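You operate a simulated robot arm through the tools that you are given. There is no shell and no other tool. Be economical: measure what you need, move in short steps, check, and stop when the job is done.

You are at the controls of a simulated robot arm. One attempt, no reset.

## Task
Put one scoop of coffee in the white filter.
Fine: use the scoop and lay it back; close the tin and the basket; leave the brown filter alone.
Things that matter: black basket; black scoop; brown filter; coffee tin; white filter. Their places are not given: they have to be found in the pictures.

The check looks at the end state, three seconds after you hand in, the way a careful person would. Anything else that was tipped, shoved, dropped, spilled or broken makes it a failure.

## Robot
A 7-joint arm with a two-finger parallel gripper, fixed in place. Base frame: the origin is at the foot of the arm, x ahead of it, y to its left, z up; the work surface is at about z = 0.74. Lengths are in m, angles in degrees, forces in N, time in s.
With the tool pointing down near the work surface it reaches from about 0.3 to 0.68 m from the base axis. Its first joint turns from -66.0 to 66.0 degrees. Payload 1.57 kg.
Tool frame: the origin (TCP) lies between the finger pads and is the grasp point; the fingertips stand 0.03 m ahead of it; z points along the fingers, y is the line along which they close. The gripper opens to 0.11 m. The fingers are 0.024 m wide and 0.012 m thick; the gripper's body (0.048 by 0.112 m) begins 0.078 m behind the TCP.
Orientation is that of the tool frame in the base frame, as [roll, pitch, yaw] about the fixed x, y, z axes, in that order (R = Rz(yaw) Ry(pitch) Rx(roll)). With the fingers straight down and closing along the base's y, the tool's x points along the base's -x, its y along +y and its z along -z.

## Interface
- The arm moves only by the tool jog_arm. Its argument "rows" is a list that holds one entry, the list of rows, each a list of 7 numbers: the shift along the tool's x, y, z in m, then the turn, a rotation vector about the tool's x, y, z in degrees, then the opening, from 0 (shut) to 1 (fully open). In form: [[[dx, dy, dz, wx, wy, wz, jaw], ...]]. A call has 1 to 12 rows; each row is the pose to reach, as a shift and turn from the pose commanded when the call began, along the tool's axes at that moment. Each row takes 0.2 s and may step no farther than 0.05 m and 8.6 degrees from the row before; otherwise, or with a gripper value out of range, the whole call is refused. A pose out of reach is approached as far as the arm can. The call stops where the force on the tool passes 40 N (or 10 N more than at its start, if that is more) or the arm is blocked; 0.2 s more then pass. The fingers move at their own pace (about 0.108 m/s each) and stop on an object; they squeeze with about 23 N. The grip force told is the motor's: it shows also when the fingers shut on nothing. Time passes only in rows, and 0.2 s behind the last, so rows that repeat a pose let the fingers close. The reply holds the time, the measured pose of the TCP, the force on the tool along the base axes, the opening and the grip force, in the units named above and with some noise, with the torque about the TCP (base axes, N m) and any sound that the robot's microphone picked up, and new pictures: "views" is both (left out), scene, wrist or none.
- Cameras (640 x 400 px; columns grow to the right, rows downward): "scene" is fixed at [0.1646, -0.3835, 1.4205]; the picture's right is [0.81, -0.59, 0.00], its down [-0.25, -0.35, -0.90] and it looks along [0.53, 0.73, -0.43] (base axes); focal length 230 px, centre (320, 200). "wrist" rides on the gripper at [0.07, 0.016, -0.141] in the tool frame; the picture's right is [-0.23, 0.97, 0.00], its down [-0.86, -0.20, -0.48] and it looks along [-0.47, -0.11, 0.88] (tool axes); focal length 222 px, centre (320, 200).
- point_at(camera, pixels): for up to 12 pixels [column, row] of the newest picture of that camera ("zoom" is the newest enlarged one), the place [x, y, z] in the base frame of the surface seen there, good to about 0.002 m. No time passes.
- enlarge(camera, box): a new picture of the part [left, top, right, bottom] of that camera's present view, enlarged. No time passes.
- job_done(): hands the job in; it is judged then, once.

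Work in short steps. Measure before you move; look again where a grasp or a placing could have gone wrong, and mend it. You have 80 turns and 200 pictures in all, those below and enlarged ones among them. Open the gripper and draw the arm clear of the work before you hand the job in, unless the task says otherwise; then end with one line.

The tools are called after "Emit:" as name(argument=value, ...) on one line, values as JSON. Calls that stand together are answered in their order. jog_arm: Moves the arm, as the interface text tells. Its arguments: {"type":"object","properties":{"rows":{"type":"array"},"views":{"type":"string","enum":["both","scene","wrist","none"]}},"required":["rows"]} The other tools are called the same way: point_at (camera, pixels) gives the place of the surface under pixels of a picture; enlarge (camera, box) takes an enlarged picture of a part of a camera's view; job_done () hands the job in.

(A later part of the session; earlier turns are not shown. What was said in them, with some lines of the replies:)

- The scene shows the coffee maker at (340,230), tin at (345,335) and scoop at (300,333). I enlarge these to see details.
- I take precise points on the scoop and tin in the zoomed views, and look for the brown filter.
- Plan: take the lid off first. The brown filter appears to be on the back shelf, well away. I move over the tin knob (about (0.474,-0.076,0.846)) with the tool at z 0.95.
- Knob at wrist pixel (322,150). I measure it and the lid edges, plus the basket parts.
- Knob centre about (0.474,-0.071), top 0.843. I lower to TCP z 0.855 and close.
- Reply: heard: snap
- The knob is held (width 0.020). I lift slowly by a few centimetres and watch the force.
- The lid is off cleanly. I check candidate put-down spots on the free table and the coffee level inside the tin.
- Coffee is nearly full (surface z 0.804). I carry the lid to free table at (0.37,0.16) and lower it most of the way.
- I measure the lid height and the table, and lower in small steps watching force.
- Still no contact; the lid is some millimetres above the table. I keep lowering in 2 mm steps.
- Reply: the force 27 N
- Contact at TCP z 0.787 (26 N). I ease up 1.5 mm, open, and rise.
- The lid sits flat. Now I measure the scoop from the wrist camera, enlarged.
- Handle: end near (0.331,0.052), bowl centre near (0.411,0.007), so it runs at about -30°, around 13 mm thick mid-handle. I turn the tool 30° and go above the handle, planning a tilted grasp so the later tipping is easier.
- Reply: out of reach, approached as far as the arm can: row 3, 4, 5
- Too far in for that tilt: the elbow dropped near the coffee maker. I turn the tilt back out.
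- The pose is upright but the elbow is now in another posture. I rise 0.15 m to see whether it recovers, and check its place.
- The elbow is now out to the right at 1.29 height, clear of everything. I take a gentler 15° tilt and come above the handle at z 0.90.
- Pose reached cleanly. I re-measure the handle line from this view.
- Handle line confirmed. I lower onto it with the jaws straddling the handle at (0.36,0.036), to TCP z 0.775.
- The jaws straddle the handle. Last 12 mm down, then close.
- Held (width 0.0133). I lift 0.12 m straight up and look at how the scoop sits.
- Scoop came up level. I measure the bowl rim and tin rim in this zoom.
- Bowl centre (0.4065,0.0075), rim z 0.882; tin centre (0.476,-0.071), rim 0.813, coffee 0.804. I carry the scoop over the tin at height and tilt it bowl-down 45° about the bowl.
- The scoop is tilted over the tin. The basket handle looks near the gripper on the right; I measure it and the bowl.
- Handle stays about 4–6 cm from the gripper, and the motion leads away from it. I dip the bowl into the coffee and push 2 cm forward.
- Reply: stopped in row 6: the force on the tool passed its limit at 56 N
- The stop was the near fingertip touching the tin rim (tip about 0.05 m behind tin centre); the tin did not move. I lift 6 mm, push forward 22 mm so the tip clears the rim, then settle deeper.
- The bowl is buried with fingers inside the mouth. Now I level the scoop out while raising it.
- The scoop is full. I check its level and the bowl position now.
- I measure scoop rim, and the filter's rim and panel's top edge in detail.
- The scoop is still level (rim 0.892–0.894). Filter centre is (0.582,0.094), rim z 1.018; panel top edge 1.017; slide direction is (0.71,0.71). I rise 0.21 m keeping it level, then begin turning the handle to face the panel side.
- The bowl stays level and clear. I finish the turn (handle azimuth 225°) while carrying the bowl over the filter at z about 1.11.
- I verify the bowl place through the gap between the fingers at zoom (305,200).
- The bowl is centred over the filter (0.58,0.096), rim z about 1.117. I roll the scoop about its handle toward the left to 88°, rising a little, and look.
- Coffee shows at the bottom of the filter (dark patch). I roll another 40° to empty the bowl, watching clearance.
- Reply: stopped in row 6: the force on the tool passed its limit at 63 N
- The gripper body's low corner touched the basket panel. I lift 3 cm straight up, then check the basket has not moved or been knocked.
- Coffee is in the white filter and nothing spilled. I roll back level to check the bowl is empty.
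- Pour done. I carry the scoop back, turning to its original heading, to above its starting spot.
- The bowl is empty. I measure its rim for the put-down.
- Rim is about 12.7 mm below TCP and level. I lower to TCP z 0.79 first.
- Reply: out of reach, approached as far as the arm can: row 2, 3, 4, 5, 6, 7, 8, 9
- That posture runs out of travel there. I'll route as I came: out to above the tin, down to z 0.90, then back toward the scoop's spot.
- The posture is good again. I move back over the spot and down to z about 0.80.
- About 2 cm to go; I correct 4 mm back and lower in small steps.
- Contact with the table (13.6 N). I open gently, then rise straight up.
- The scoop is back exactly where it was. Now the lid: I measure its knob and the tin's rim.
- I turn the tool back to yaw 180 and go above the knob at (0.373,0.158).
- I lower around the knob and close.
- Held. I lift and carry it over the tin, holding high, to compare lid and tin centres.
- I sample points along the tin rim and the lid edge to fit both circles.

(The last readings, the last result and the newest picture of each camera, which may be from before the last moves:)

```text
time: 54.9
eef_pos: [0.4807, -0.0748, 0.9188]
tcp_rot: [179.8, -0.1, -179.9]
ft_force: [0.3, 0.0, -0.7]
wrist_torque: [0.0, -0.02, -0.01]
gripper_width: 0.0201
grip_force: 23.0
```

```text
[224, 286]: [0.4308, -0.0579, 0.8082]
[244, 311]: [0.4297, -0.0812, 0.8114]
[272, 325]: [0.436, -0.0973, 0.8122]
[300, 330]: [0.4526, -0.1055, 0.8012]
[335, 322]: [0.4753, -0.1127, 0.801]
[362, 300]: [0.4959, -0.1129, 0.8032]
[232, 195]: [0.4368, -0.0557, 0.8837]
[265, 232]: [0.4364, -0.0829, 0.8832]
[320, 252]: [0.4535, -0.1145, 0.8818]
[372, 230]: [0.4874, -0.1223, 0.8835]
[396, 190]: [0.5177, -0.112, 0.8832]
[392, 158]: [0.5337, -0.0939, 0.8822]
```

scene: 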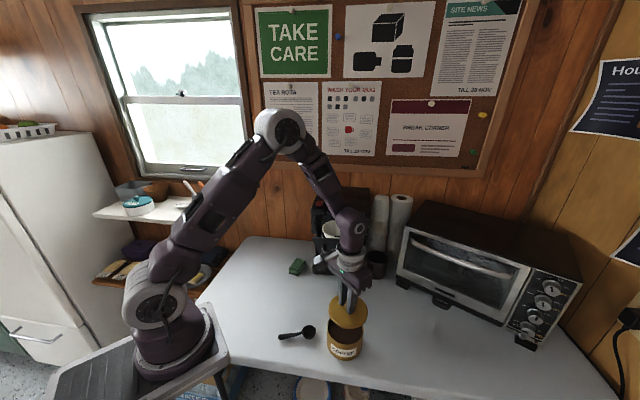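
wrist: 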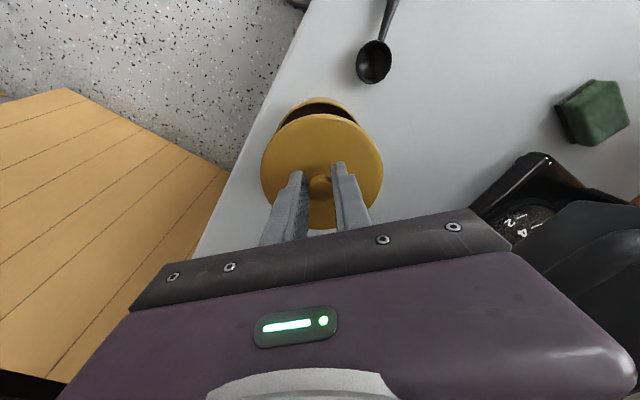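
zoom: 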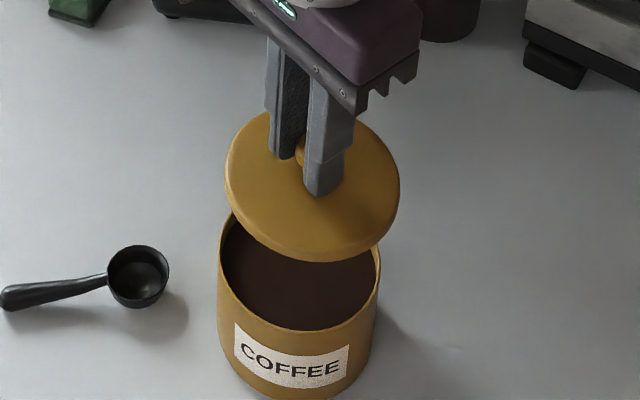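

Fits: lid centre about (0.4855,-0.0735), tin centre about (0.4785,-0.072). I shift 7 mm back, lower to just above the rim, and compare.

Emit:
jog_arm(rows=[[[0.0072, 0.001, 0, 0, 0, 0, 0], [0.0072, 0.001, 0.03, 0, 0, 0, 0], [0.0072, 0.001, 0.053, 0, 0, 0, 0], [0.0072, 0.001, 0.053, 0, 0, 0, 0]]])

Emit:
enlarge(camera="scene", box=[310, 290, 380, 365])

Emit:
enlarge(camera="wrist", box=[240, 80, 400, 240])

```text
time: 55.9
eef_pos: [0.4754, -0.069, 0.8648]
tcp_rot: [179.8, -0.1, -179.9]
ft_force: [-0.1, 0.3, -0.3]
wrist_torque: [0.0, 0.02, -0.05]
gripper_width: 0.0203
grip_force: 22.9
```

scene: 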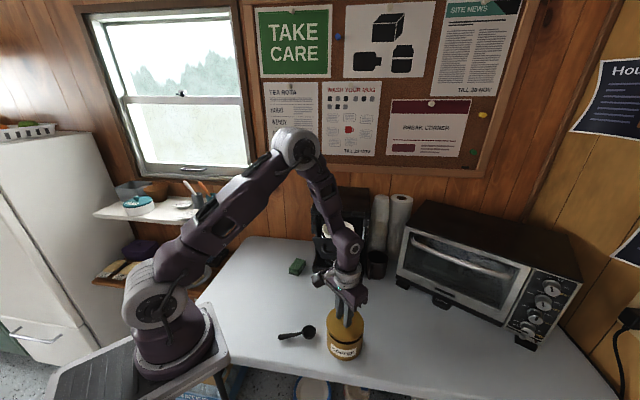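
wrist: 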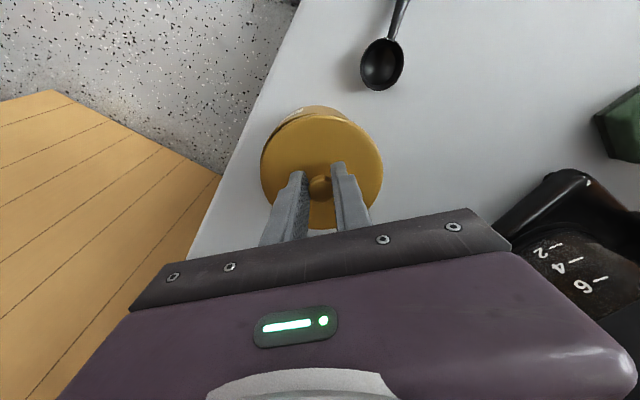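

```text
5.33 times, centred on (345, 328) of scene
```

zoom: 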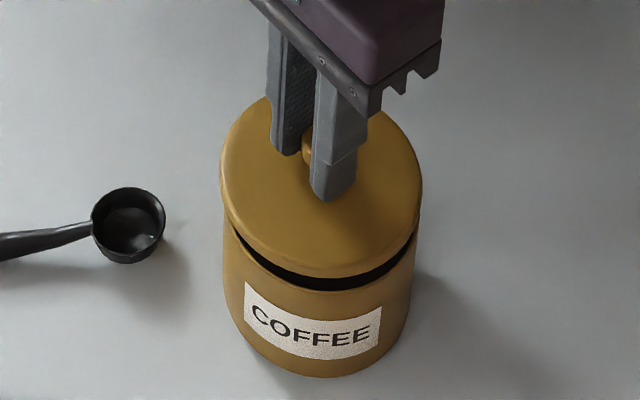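

```text
2.50 times, centred on (320, 160) of wrist
```

zoom: 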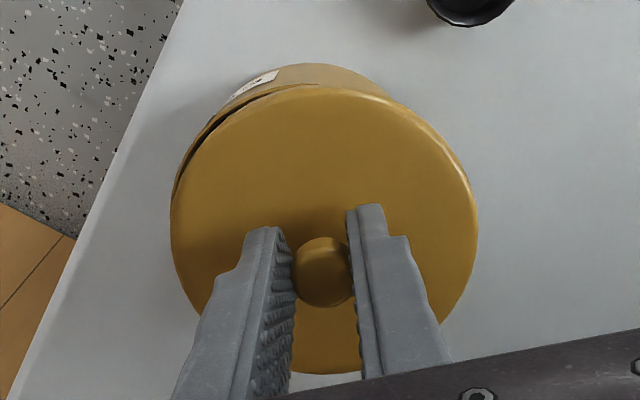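

Nearly centred; the wrist view shows the tin peeking out upper-left, so I nudge 1 mm back and 2 mm right, then lower onto the rim gently.

Emit:
jog_arm(rows=[[[0.001, -0.002, 0, 0, 0, 0, 0], [0.001, -0.002, 0.005, 0, 0, 0, 0], [0.001, -0.002, 0.008, 0, 0, 0, 0], [0.001, -0.002, 0.01, 0, 0, 0, 0], [0.001, -0.002, 0.011, 0, 0, 0, 0]]], views="wrist")

Emit:
enlarge(camera="scene", box=[310, 290, 380, 365])

Emit:
enlarge(camera="wrist", box=[240, 80, 400, 240])

```text
time: 57.1
eef_pos: [0.4741, -0.0741, 0.8542]
tcp_rot: [179.8, 0.0, -180.0]
ft_force: [-2.7, -8.0, 27.0]
wrist_torque: [-0.17, -0.17, -0.17]
gripper_width: 0.0203
grip_force: 23.1
heard: snap
```

wrist: 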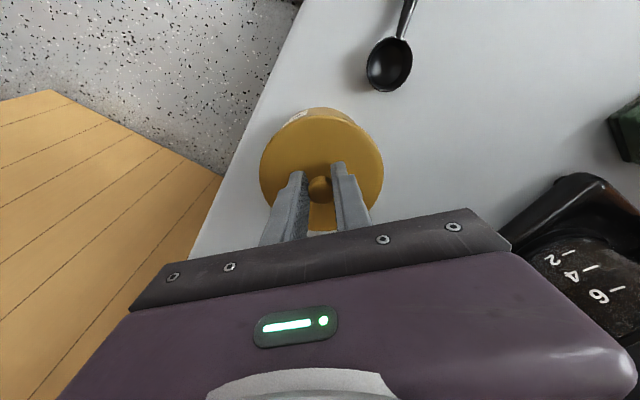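

```text
5.33 times, centred on (345, 328) of scene
```

zoom: 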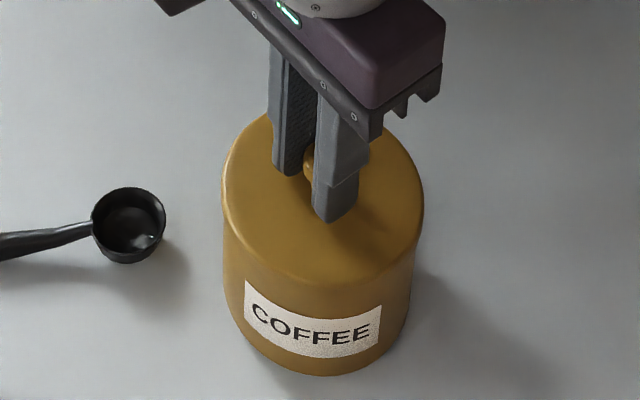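

```text
2.50 times, centred on (320, 160) of wrist
```

zoom: 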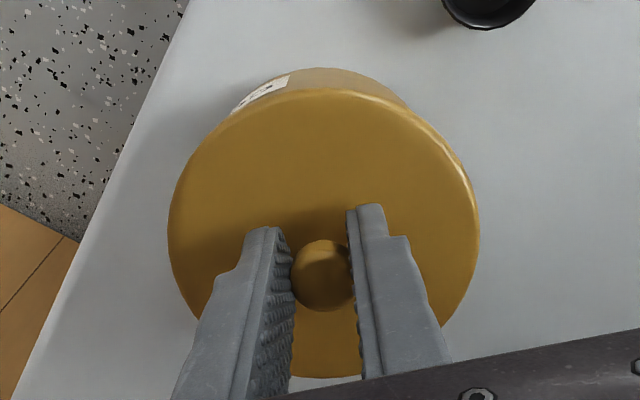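

A snap: the lid is seated. I ease off, open and rise to z 1.0.

Emit:
jog_arm(rows=[[[0, 0, -0.0012, 0, 0, 0, 0.1], [0, 0, -0.0012, 0, 0, 0, 0.3], [0, 0, -0.0012, 0, 0, 0, 0.4], [0, 0, -0.04, 0, 0, 0, 0.4], [0, 0, -0.08, 0, 0, 0, 0.4], [0.04, 0, -0.1, 0, 0, 0, 0.4], [0.08, 0, -0.12, 0, 0, 0, 0]]])

Emit:
enlarge(camera="scene", box=[300, 170, 400, 250])

Emit:
point_at(camera="zoom", pixels=[[60, 280], [180, 282], [300, 300], [110, 320], [170, 345], [250, 350], [140, 350], [200, 380]])

```text
time: 58.7
eef_pos: [0.393, -0.0713, 0.9724]
tcp_rot: [179.8, -0.1, -179.9]
ft_force: [0.2, -0.4, 0.8]
wrist_torque: [0.01, 0.0, -0.03]
gripper_width: 0.0
grip_force: 21.4
```

scene: 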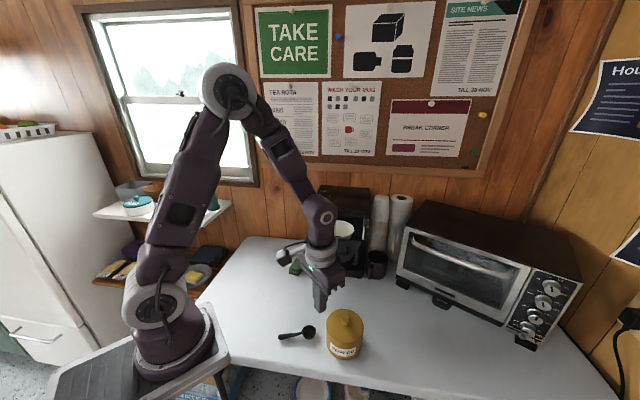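
wrist: 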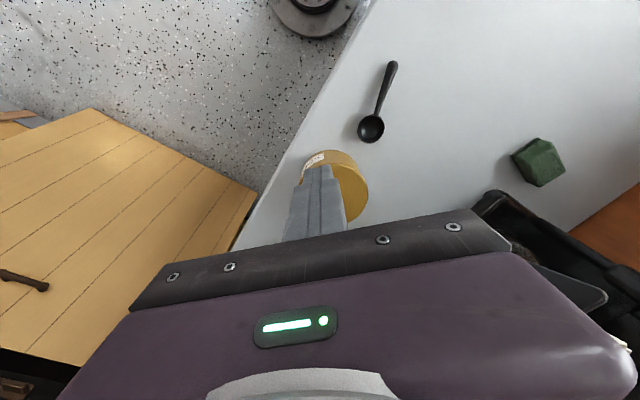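

```text
5.00 times, centred on (350, 210) of scene
```

zoom: 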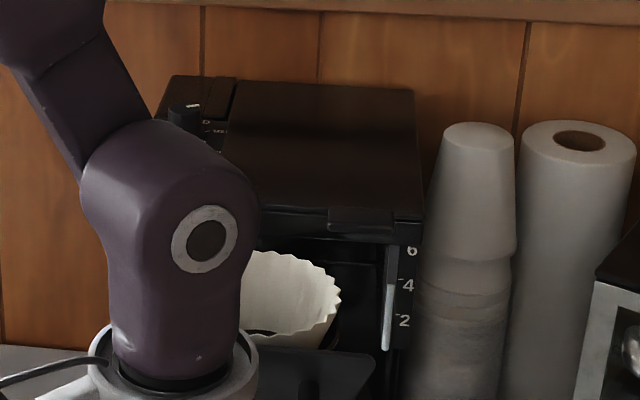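

```text
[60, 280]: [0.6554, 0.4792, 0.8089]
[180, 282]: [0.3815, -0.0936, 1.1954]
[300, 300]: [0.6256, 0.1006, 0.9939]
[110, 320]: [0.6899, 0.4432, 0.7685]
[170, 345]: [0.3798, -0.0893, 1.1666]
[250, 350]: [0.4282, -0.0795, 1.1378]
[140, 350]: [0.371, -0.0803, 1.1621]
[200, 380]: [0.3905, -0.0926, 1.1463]
```

The tin is closed. Next the basket: it slides along (0.71,0.71). I rise and turn the tool to face it, for a clear look at its handle.

Emit:
jog_arm(rows=[[[0, 0, -0.03, 0, 0, -7.5, 0], [-0.008, 0.004, -0.06, 0, 0, -15, 0], [-0.018, 0.008, -0.09, 0, 0, -22.5, 0], [-0.028, 0.012, -0.11, 0, 0, -30, 0], [-0.038, 0.017, -0.13, 0, 0, -37.5, 0], [-0.047, 0.021, -0.148, 0, 0, -45, 0], [-0.047, 0.021, -0.148, 0, 0, -45, 0]]])

Emit:
enlarge(camera="wrist", box=[240, 60, 480, 240])

Emit:
enlarge(camera="scene", box=[290, 180, 390, 290])

```text
time: 60.3
eef_pos: [0.4412, -0.0523, 1.1213]
tcp_rot: [179.8, 0.1, -134.8]
ft_force: [0.0, 0.3, 1.0]
wrist_torque: [-0.02, 0.0, -0.01]
gripper_width: 0.0
grip_force: 21.4
```

scene: 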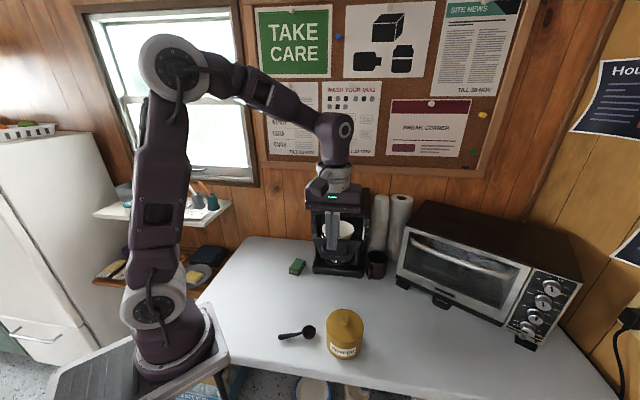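
wrist: 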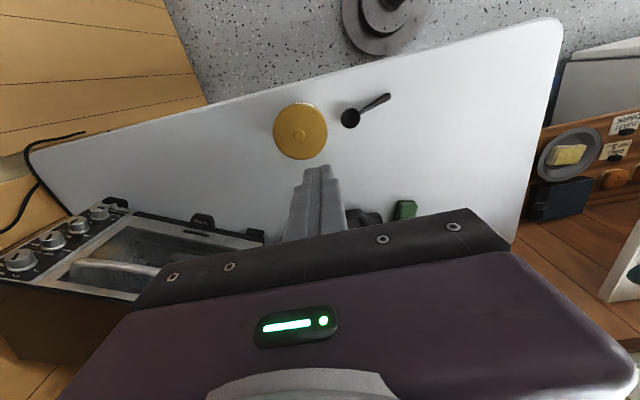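

```text
2.22 times, centred on (360, 150) of wrist
```

zoom: 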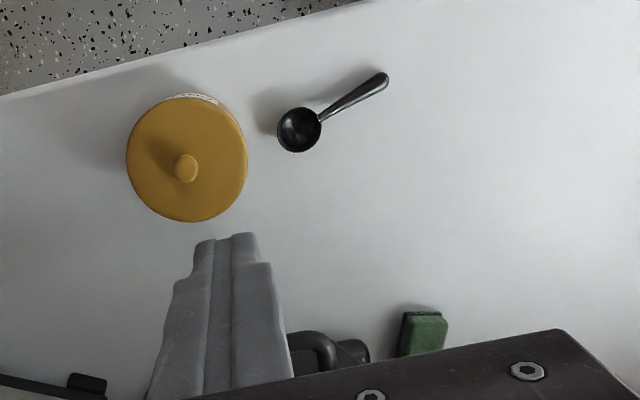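

```text
3.64 times, centred on (340, 235) of scene
```

zoom: 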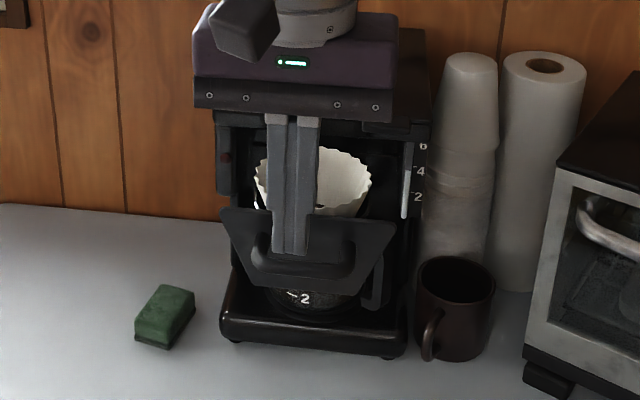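

I take points on the panel and the handle bar.

Emit:
point_at(camera="zoom", pixels=[[262, 250], [270, 267], [300, 272], [330, 273], [347, 262], [352, 245], [226, 214], [392, 226], [252, 282], [345, 292], [340, 230], [300, 285]])

```text
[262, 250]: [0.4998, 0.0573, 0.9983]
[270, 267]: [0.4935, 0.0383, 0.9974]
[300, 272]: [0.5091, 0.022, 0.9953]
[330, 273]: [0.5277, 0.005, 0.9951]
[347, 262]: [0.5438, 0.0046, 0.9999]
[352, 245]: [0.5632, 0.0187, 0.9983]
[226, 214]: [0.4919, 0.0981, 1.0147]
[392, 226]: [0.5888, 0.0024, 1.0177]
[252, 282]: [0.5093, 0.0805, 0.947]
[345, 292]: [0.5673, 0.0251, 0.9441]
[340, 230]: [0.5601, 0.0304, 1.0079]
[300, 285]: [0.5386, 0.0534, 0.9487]
```

Bar centre is (0.511,0.022,0.995), panel at x+y≈0.59. I lower to tip z 0.97 and approach the bar centre.

Emit:
jog_arm(rows=[[[0, 0.003, 0.045, 0, 0, 0, 0], [0, 0.003, 0.09, 0, 0, 0, 0], [0, 0.003, 0.121, 0, 0, 0, 0], [-0.035, 0.003, 0.121, 0, 0, 0, 0], [-0.07, 0.003, 0.121, 0, 0, 0, 0], [-0.07, 0.003, 0.121, 0, 0, 0, 0]]])

Emit:
enlarge(camera="scene", box=[290, 180, 390, 290])

```text
time: 61.7
eef_pos: [0.4897, 0.0034, 0.9978]
tcp_rot: [179.7, 0.1, -134.9]
ft_force: [0.3, 0.3, -0.3]
wrist_torque: [-0.03, -0.01, -0.01]
gripper_width: 0.0001
grip_force: 21.2
```

scene: 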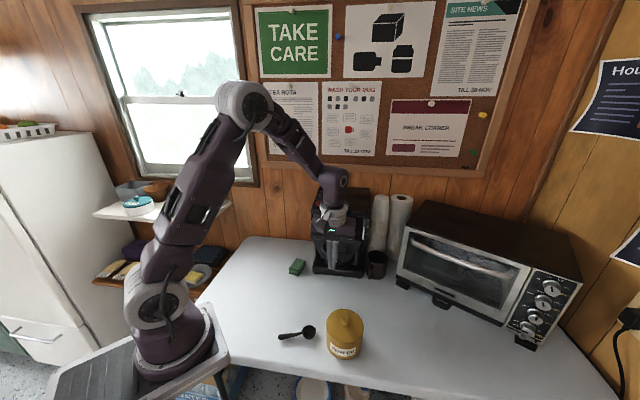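
wrist: 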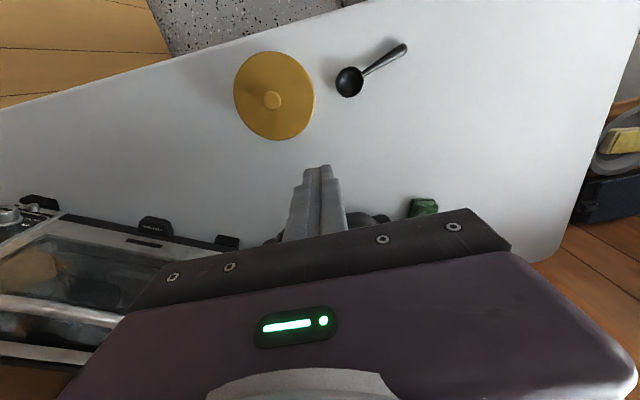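

```text
3.64 times, centred on (340, 235) of scene
```

zoom: 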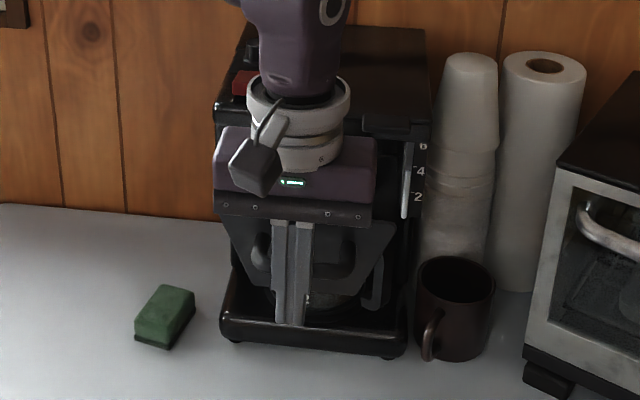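

The closed fingers are just in front of the bar centre. I push gently 6 cm along the slide, watching force.

Emit:
jog_arm(rows=[[[-0.01, 0, 0, 0, 0, 0, 0], [-0.02, 0, 0, 0, 0, 0, 0], [-0.03, 0, 0, 0, 0, 0, 0], [-0.04, 0, 0, 0, 0, 0, 0], [-0.05, 0, 0, 0, 0, 0, 0], [-0.06, 0, 0, 0, 0, 0, 0]]])

Emit:
enlarge(camera="scene", box=[290, 180, 390, 290])

```text
time: 63.1
eef_pos: [0.5316, 0.0422, 1.0022]
tcp_rot: [179.7, 0.1, -134.9]
ft_force: [-0.1, -0.9, 0.1]
wrist_torque: [-0.01, 0.02, -0.01]
gripper_width: 0.0
grip_force: 21.7
```

scene: 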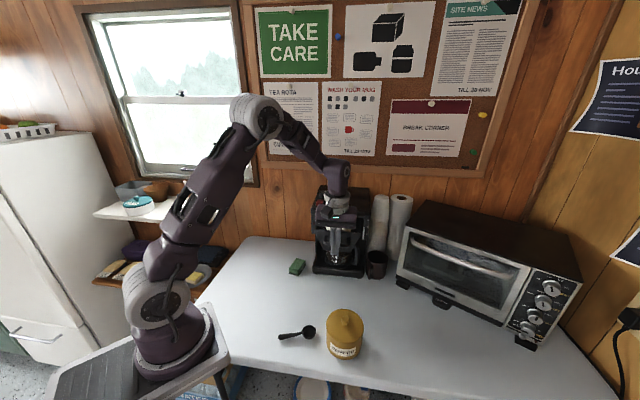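
wrist: 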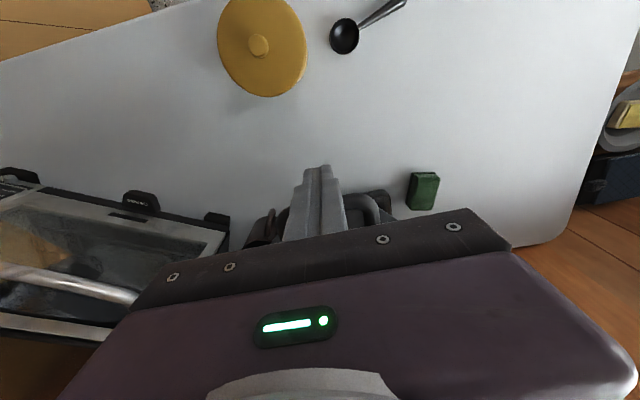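

```text
3.64 times, centred on (340, 235) of scene
```

zoom: 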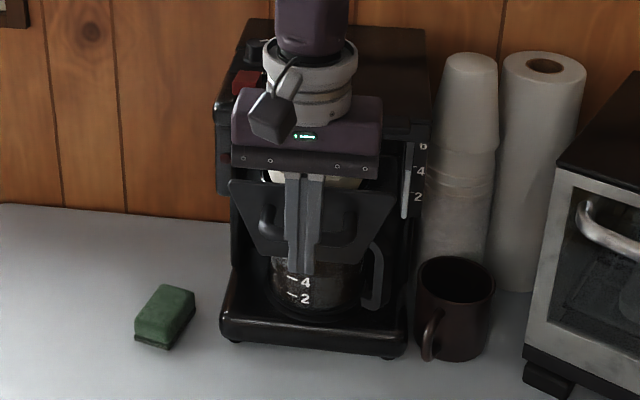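

The basket slides freely and the machine has not moved. I push on another 5 cm.

Emit:
jog_arm(rows=[[[-0.01, 0, 0, 0, 0, 0, 0], [-0.02, 0, 0, 0, 0, 0, 0], [-0.03, 0, 0, 0, 0, 0, 0], [-0.04, 0, 0, 0, 0, 0, 0], [-0.045, 0, 0, 0, 0, 0, 0], [-0.05, 0, 0, 0, 0, 0, 0]]])

Emit:
enlarge(camera="scene", box=[290, 180, 390, 290])

```text
time: 64.5
eef_pos: [0.5661, 0.0799, 1.0005]
tcp_rot: [179.9, 0.0, -134.8]
ft_force: [-0.2, -0.4, 0.1]
wrist_torque: [-0.01, 0.01, 0.01]
gripper_width: 0.0
grip_force: 21.7
```

scene: 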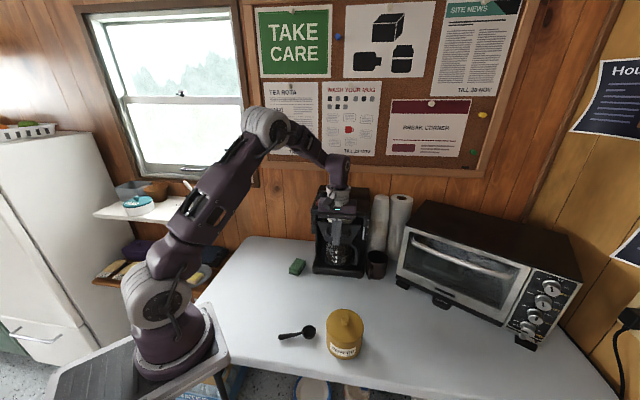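
wrist: 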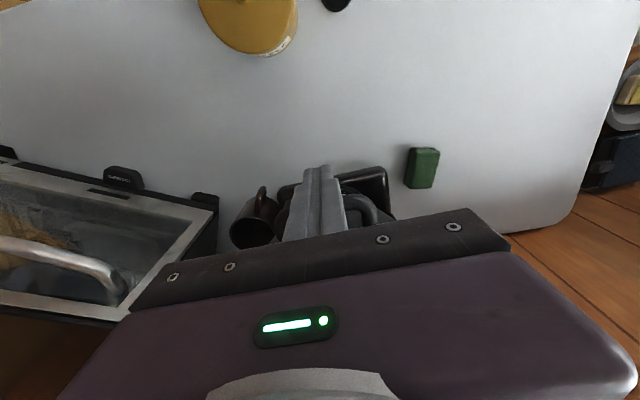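

```text
3.64 times, centred on (340, 235) of scene
```

zoom: 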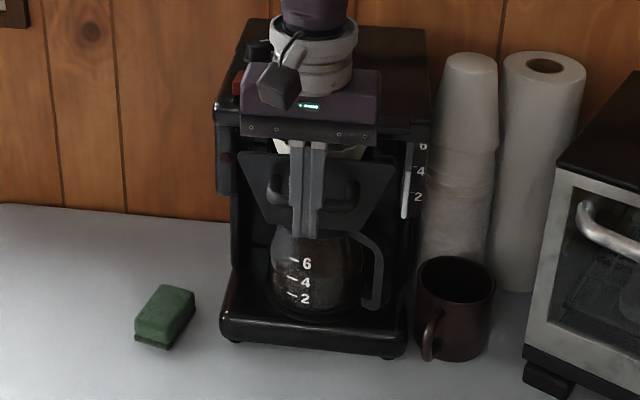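

Still free, a gap remains at the panel. I continue in 5 mm steps, ready for the stop.

Emit:
jog_arm(rows=[[[-0.006, 0, 0, 0, 0, 0, 0], [-0.012, 0, 0, 0, 0, 0, 0], [-0.018, 0, 0, 0, 0, 0, 0], [-0.023, 0, 0, 0, 0, 0, 0], [-0.028, 0, 0, 0, 0, 0, 0], [-0.032, 0, 0, 0, 0, 0, 0], [-0.036, 0, 0, 0, 0, 0, 0]]])

Emit:
enlarge(camera="scene", box=[290, 180, 390, 290])

```text
time: 66.1
eef_pos: [0.5912, 0.104, 1.0]
tcp_rot: [179.8, 0.3, -134.9]
ft_force: [-0.7, -0.3, 0.8]
wrist_torque: [-0.02, 0.0, 0.01]
gripper_width: 0.0
grip_force: 21.5
```

scene: 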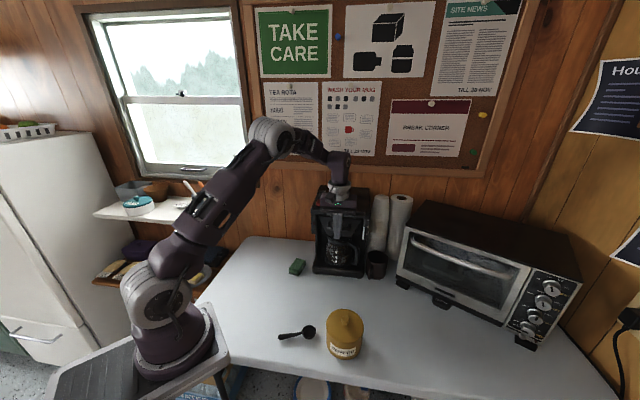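
wrist: 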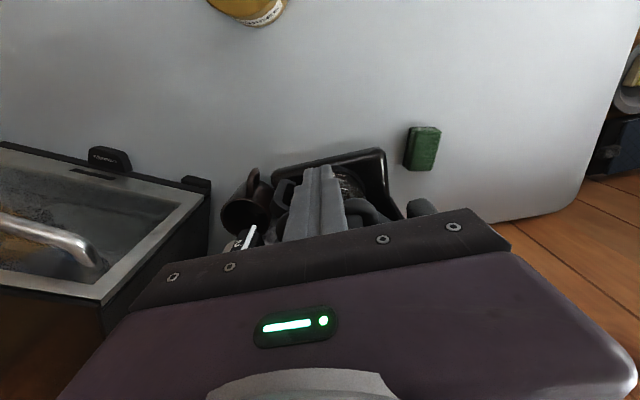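

```text
3.64 times, centred on (340, 235) of scene
```

zoom: 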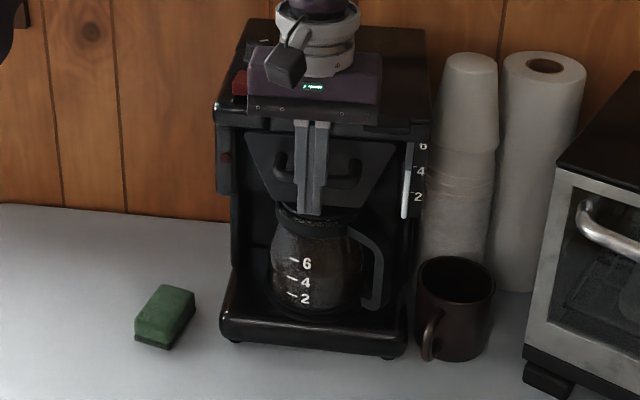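

Not yet at a stop. I measure panel against machine face.

Emit:
point_at(camera="zoom", pixels=[[250, 140], [390, 150], [272, 200], [240, 125], [225, 160], [410, 170], [345, 180], [420, 135], [320, 120], [310, 205]])

Emit:
enlarge(camera="scene", box=[310, 200, 370, 250])

```text
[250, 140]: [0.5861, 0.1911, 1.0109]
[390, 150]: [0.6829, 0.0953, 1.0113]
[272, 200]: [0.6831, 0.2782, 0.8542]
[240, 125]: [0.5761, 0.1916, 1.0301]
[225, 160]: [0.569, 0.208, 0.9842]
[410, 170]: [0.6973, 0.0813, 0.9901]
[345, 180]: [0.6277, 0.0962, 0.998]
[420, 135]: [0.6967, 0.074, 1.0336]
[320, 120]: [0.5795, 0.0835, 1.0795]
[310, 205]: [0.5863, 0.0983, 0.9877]
```

```text
8.00 times, centred on (340, 225) of scene
```

zoom: 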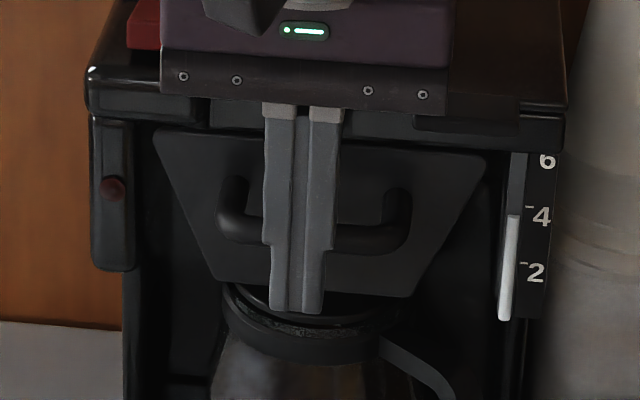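

The panel (x+y 0.777) is now flush with the machine's front (0.77–0.778). I push on in 2 mm steps to find the end stop.

Emit:
jog_arm(rows=[[[-0.002, 0, 0, 0, 0, 0, 0], [-0.004, 0, 0, 0, 0, 0, 0], [-0.006, 0, 0, 0, 0, 0, 0], [-0.008, 0, 0, 0, 0, 0, 0], [-0.01, 0, 0, 0, 0, 0, 0]]], views="none")

Emit:
enlarge(camera="scene", box=[310, 200, 370, 250])

```text
time: 67.2
eef_pos: [0.5935, 0.1076, 1.0002]
tcp_rot: [179.7, -0.8, -135.1]
ft_force: [-7.3, -5.1, 2.5]
wrist_torque: [-0.06, -0.02, 0.03]
gripper_width: 0.0003
grip_force: 21.5
stopped in row 5: the force on the tool passed its limit at 43 N (the readings are from after the stop); the commanded pose is now the measured one
```

```text
8.00 times, centred on (340, 225) of scene
```

zoom: 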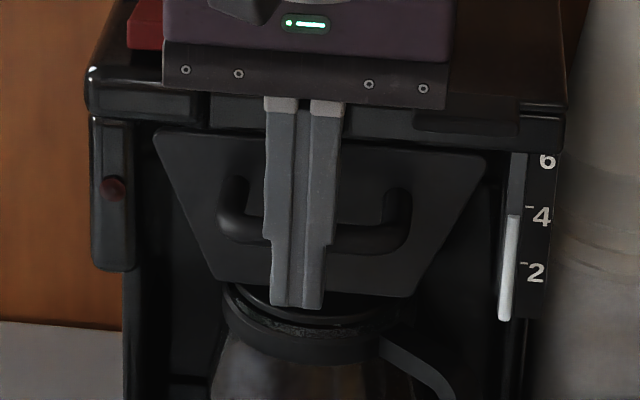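

End stop reached (43 N), machine unmoved. I back away along the slide, then rise and clear the work with the gripper open.

Emit:
jog_arm(rows=[[[0.01, 0, 0, 0, 0, 0, 0], [0.05, 0, 0, 0, 0, 0, 0], [0.09, 0, 0, 0, 0, 0, 0], [0.12, 0, -0.03, 0, 0, 0, 0], [0.14, 0, -0.07, 0, 0, 0, 0.3], [0.16, 0, -0.11, 0, 0, 0, 0.5], [0.18, 0, -0.15, 0, 0, 0, 0.5], [0.2, 0, -0.19, 0, 0, 0, 0.5], [0.2, 0, -0.19, 0, 0, 0, 0.5]]])

Emit:
enlarge(camera="scene", box=[290, 170, 430, 290])

Emit:
enlarge(camera="scene", box=[260, 290, 390, 371])

```text
time: 69.2
eef_pos: [0.4588, -0.0319, 1.1905]
tcp_rot: [179.6, -0.5, -135.0]
ft_force: [-0.8, 0.0, -0.8]
wrist_torque: [0.01, -0.01, -0.02]
gripper_width: 0.0553
grip_force: 0.0
```

scene: 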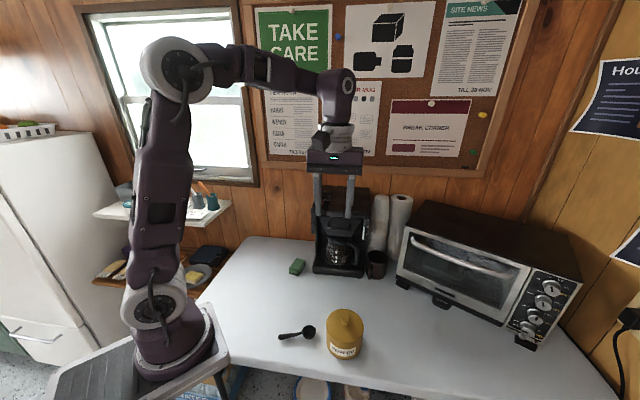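
wrist: 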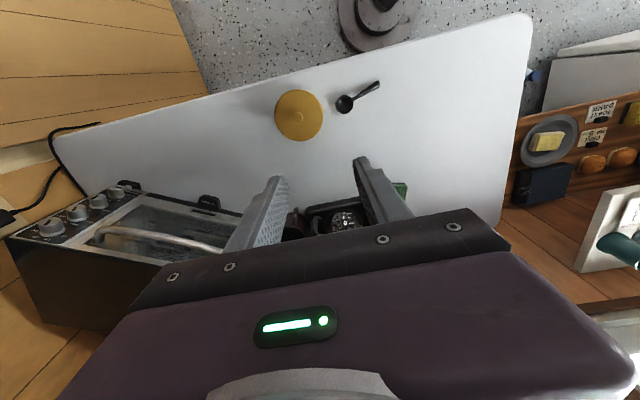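

```text
3.33 times, centred on (360, 230) of scene
```

zoom: 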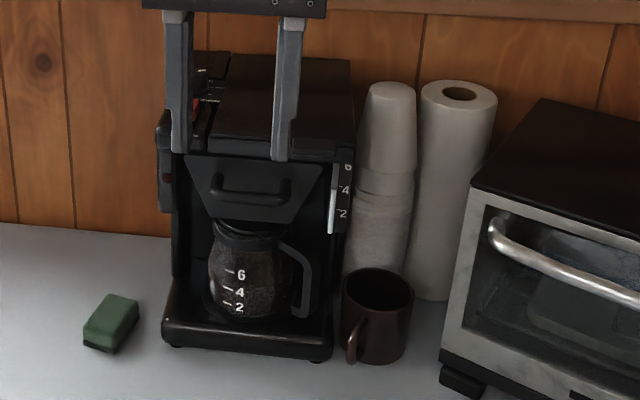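

```text
4.92 times, centred on (325, 330) of scene
```

zoom: 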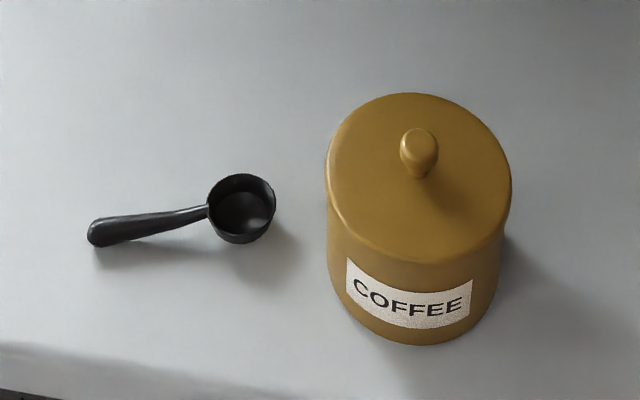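

Everything is in place: basket closed, tin closed, scoop laid back, table clean. I draw the arm back a little further.

Emit:
jog_arm(rows=[[[0.02, 0.02, -0.03, 0, 0, 0, 0.6], [0.04, 0.04, -0.06, 0, 0, 0, 0.6], [0.06, 0.06, -0.09, 0, 0, 0, 0.6], [0.06, 0.06, -0.09, 0, 0, 0, 0.6]]], views="scene")

```text
time: 70.2
eef_pos: [0.3695, -0.0322, 1.2845]
tcp_rot: [179.7, -0.5, -135.0]
ft_force: [0.2, -0.3, 0.0]
wrist_torque: [0.04, 0.02, 0.03]
gripper_width: 0.0659
grip_force: 0.1
```

scene: 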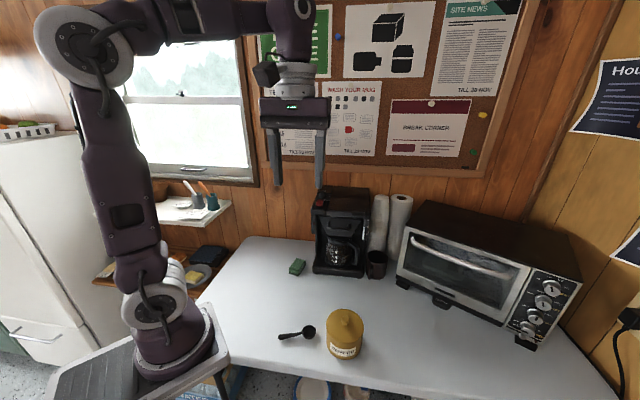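

The arm is clear and the gripper open; I hand the job in.

Emit:
job_done()

```text
The job is handed in.
```

One scoop of coffee is in the white filter, the basket and tin are closed, the scoop is back in its place, and I didn't touch the brown filter; along the way the tin shifted about 2 mm, and the gripper bumped the basket front and the tin rim once each without visible harm.
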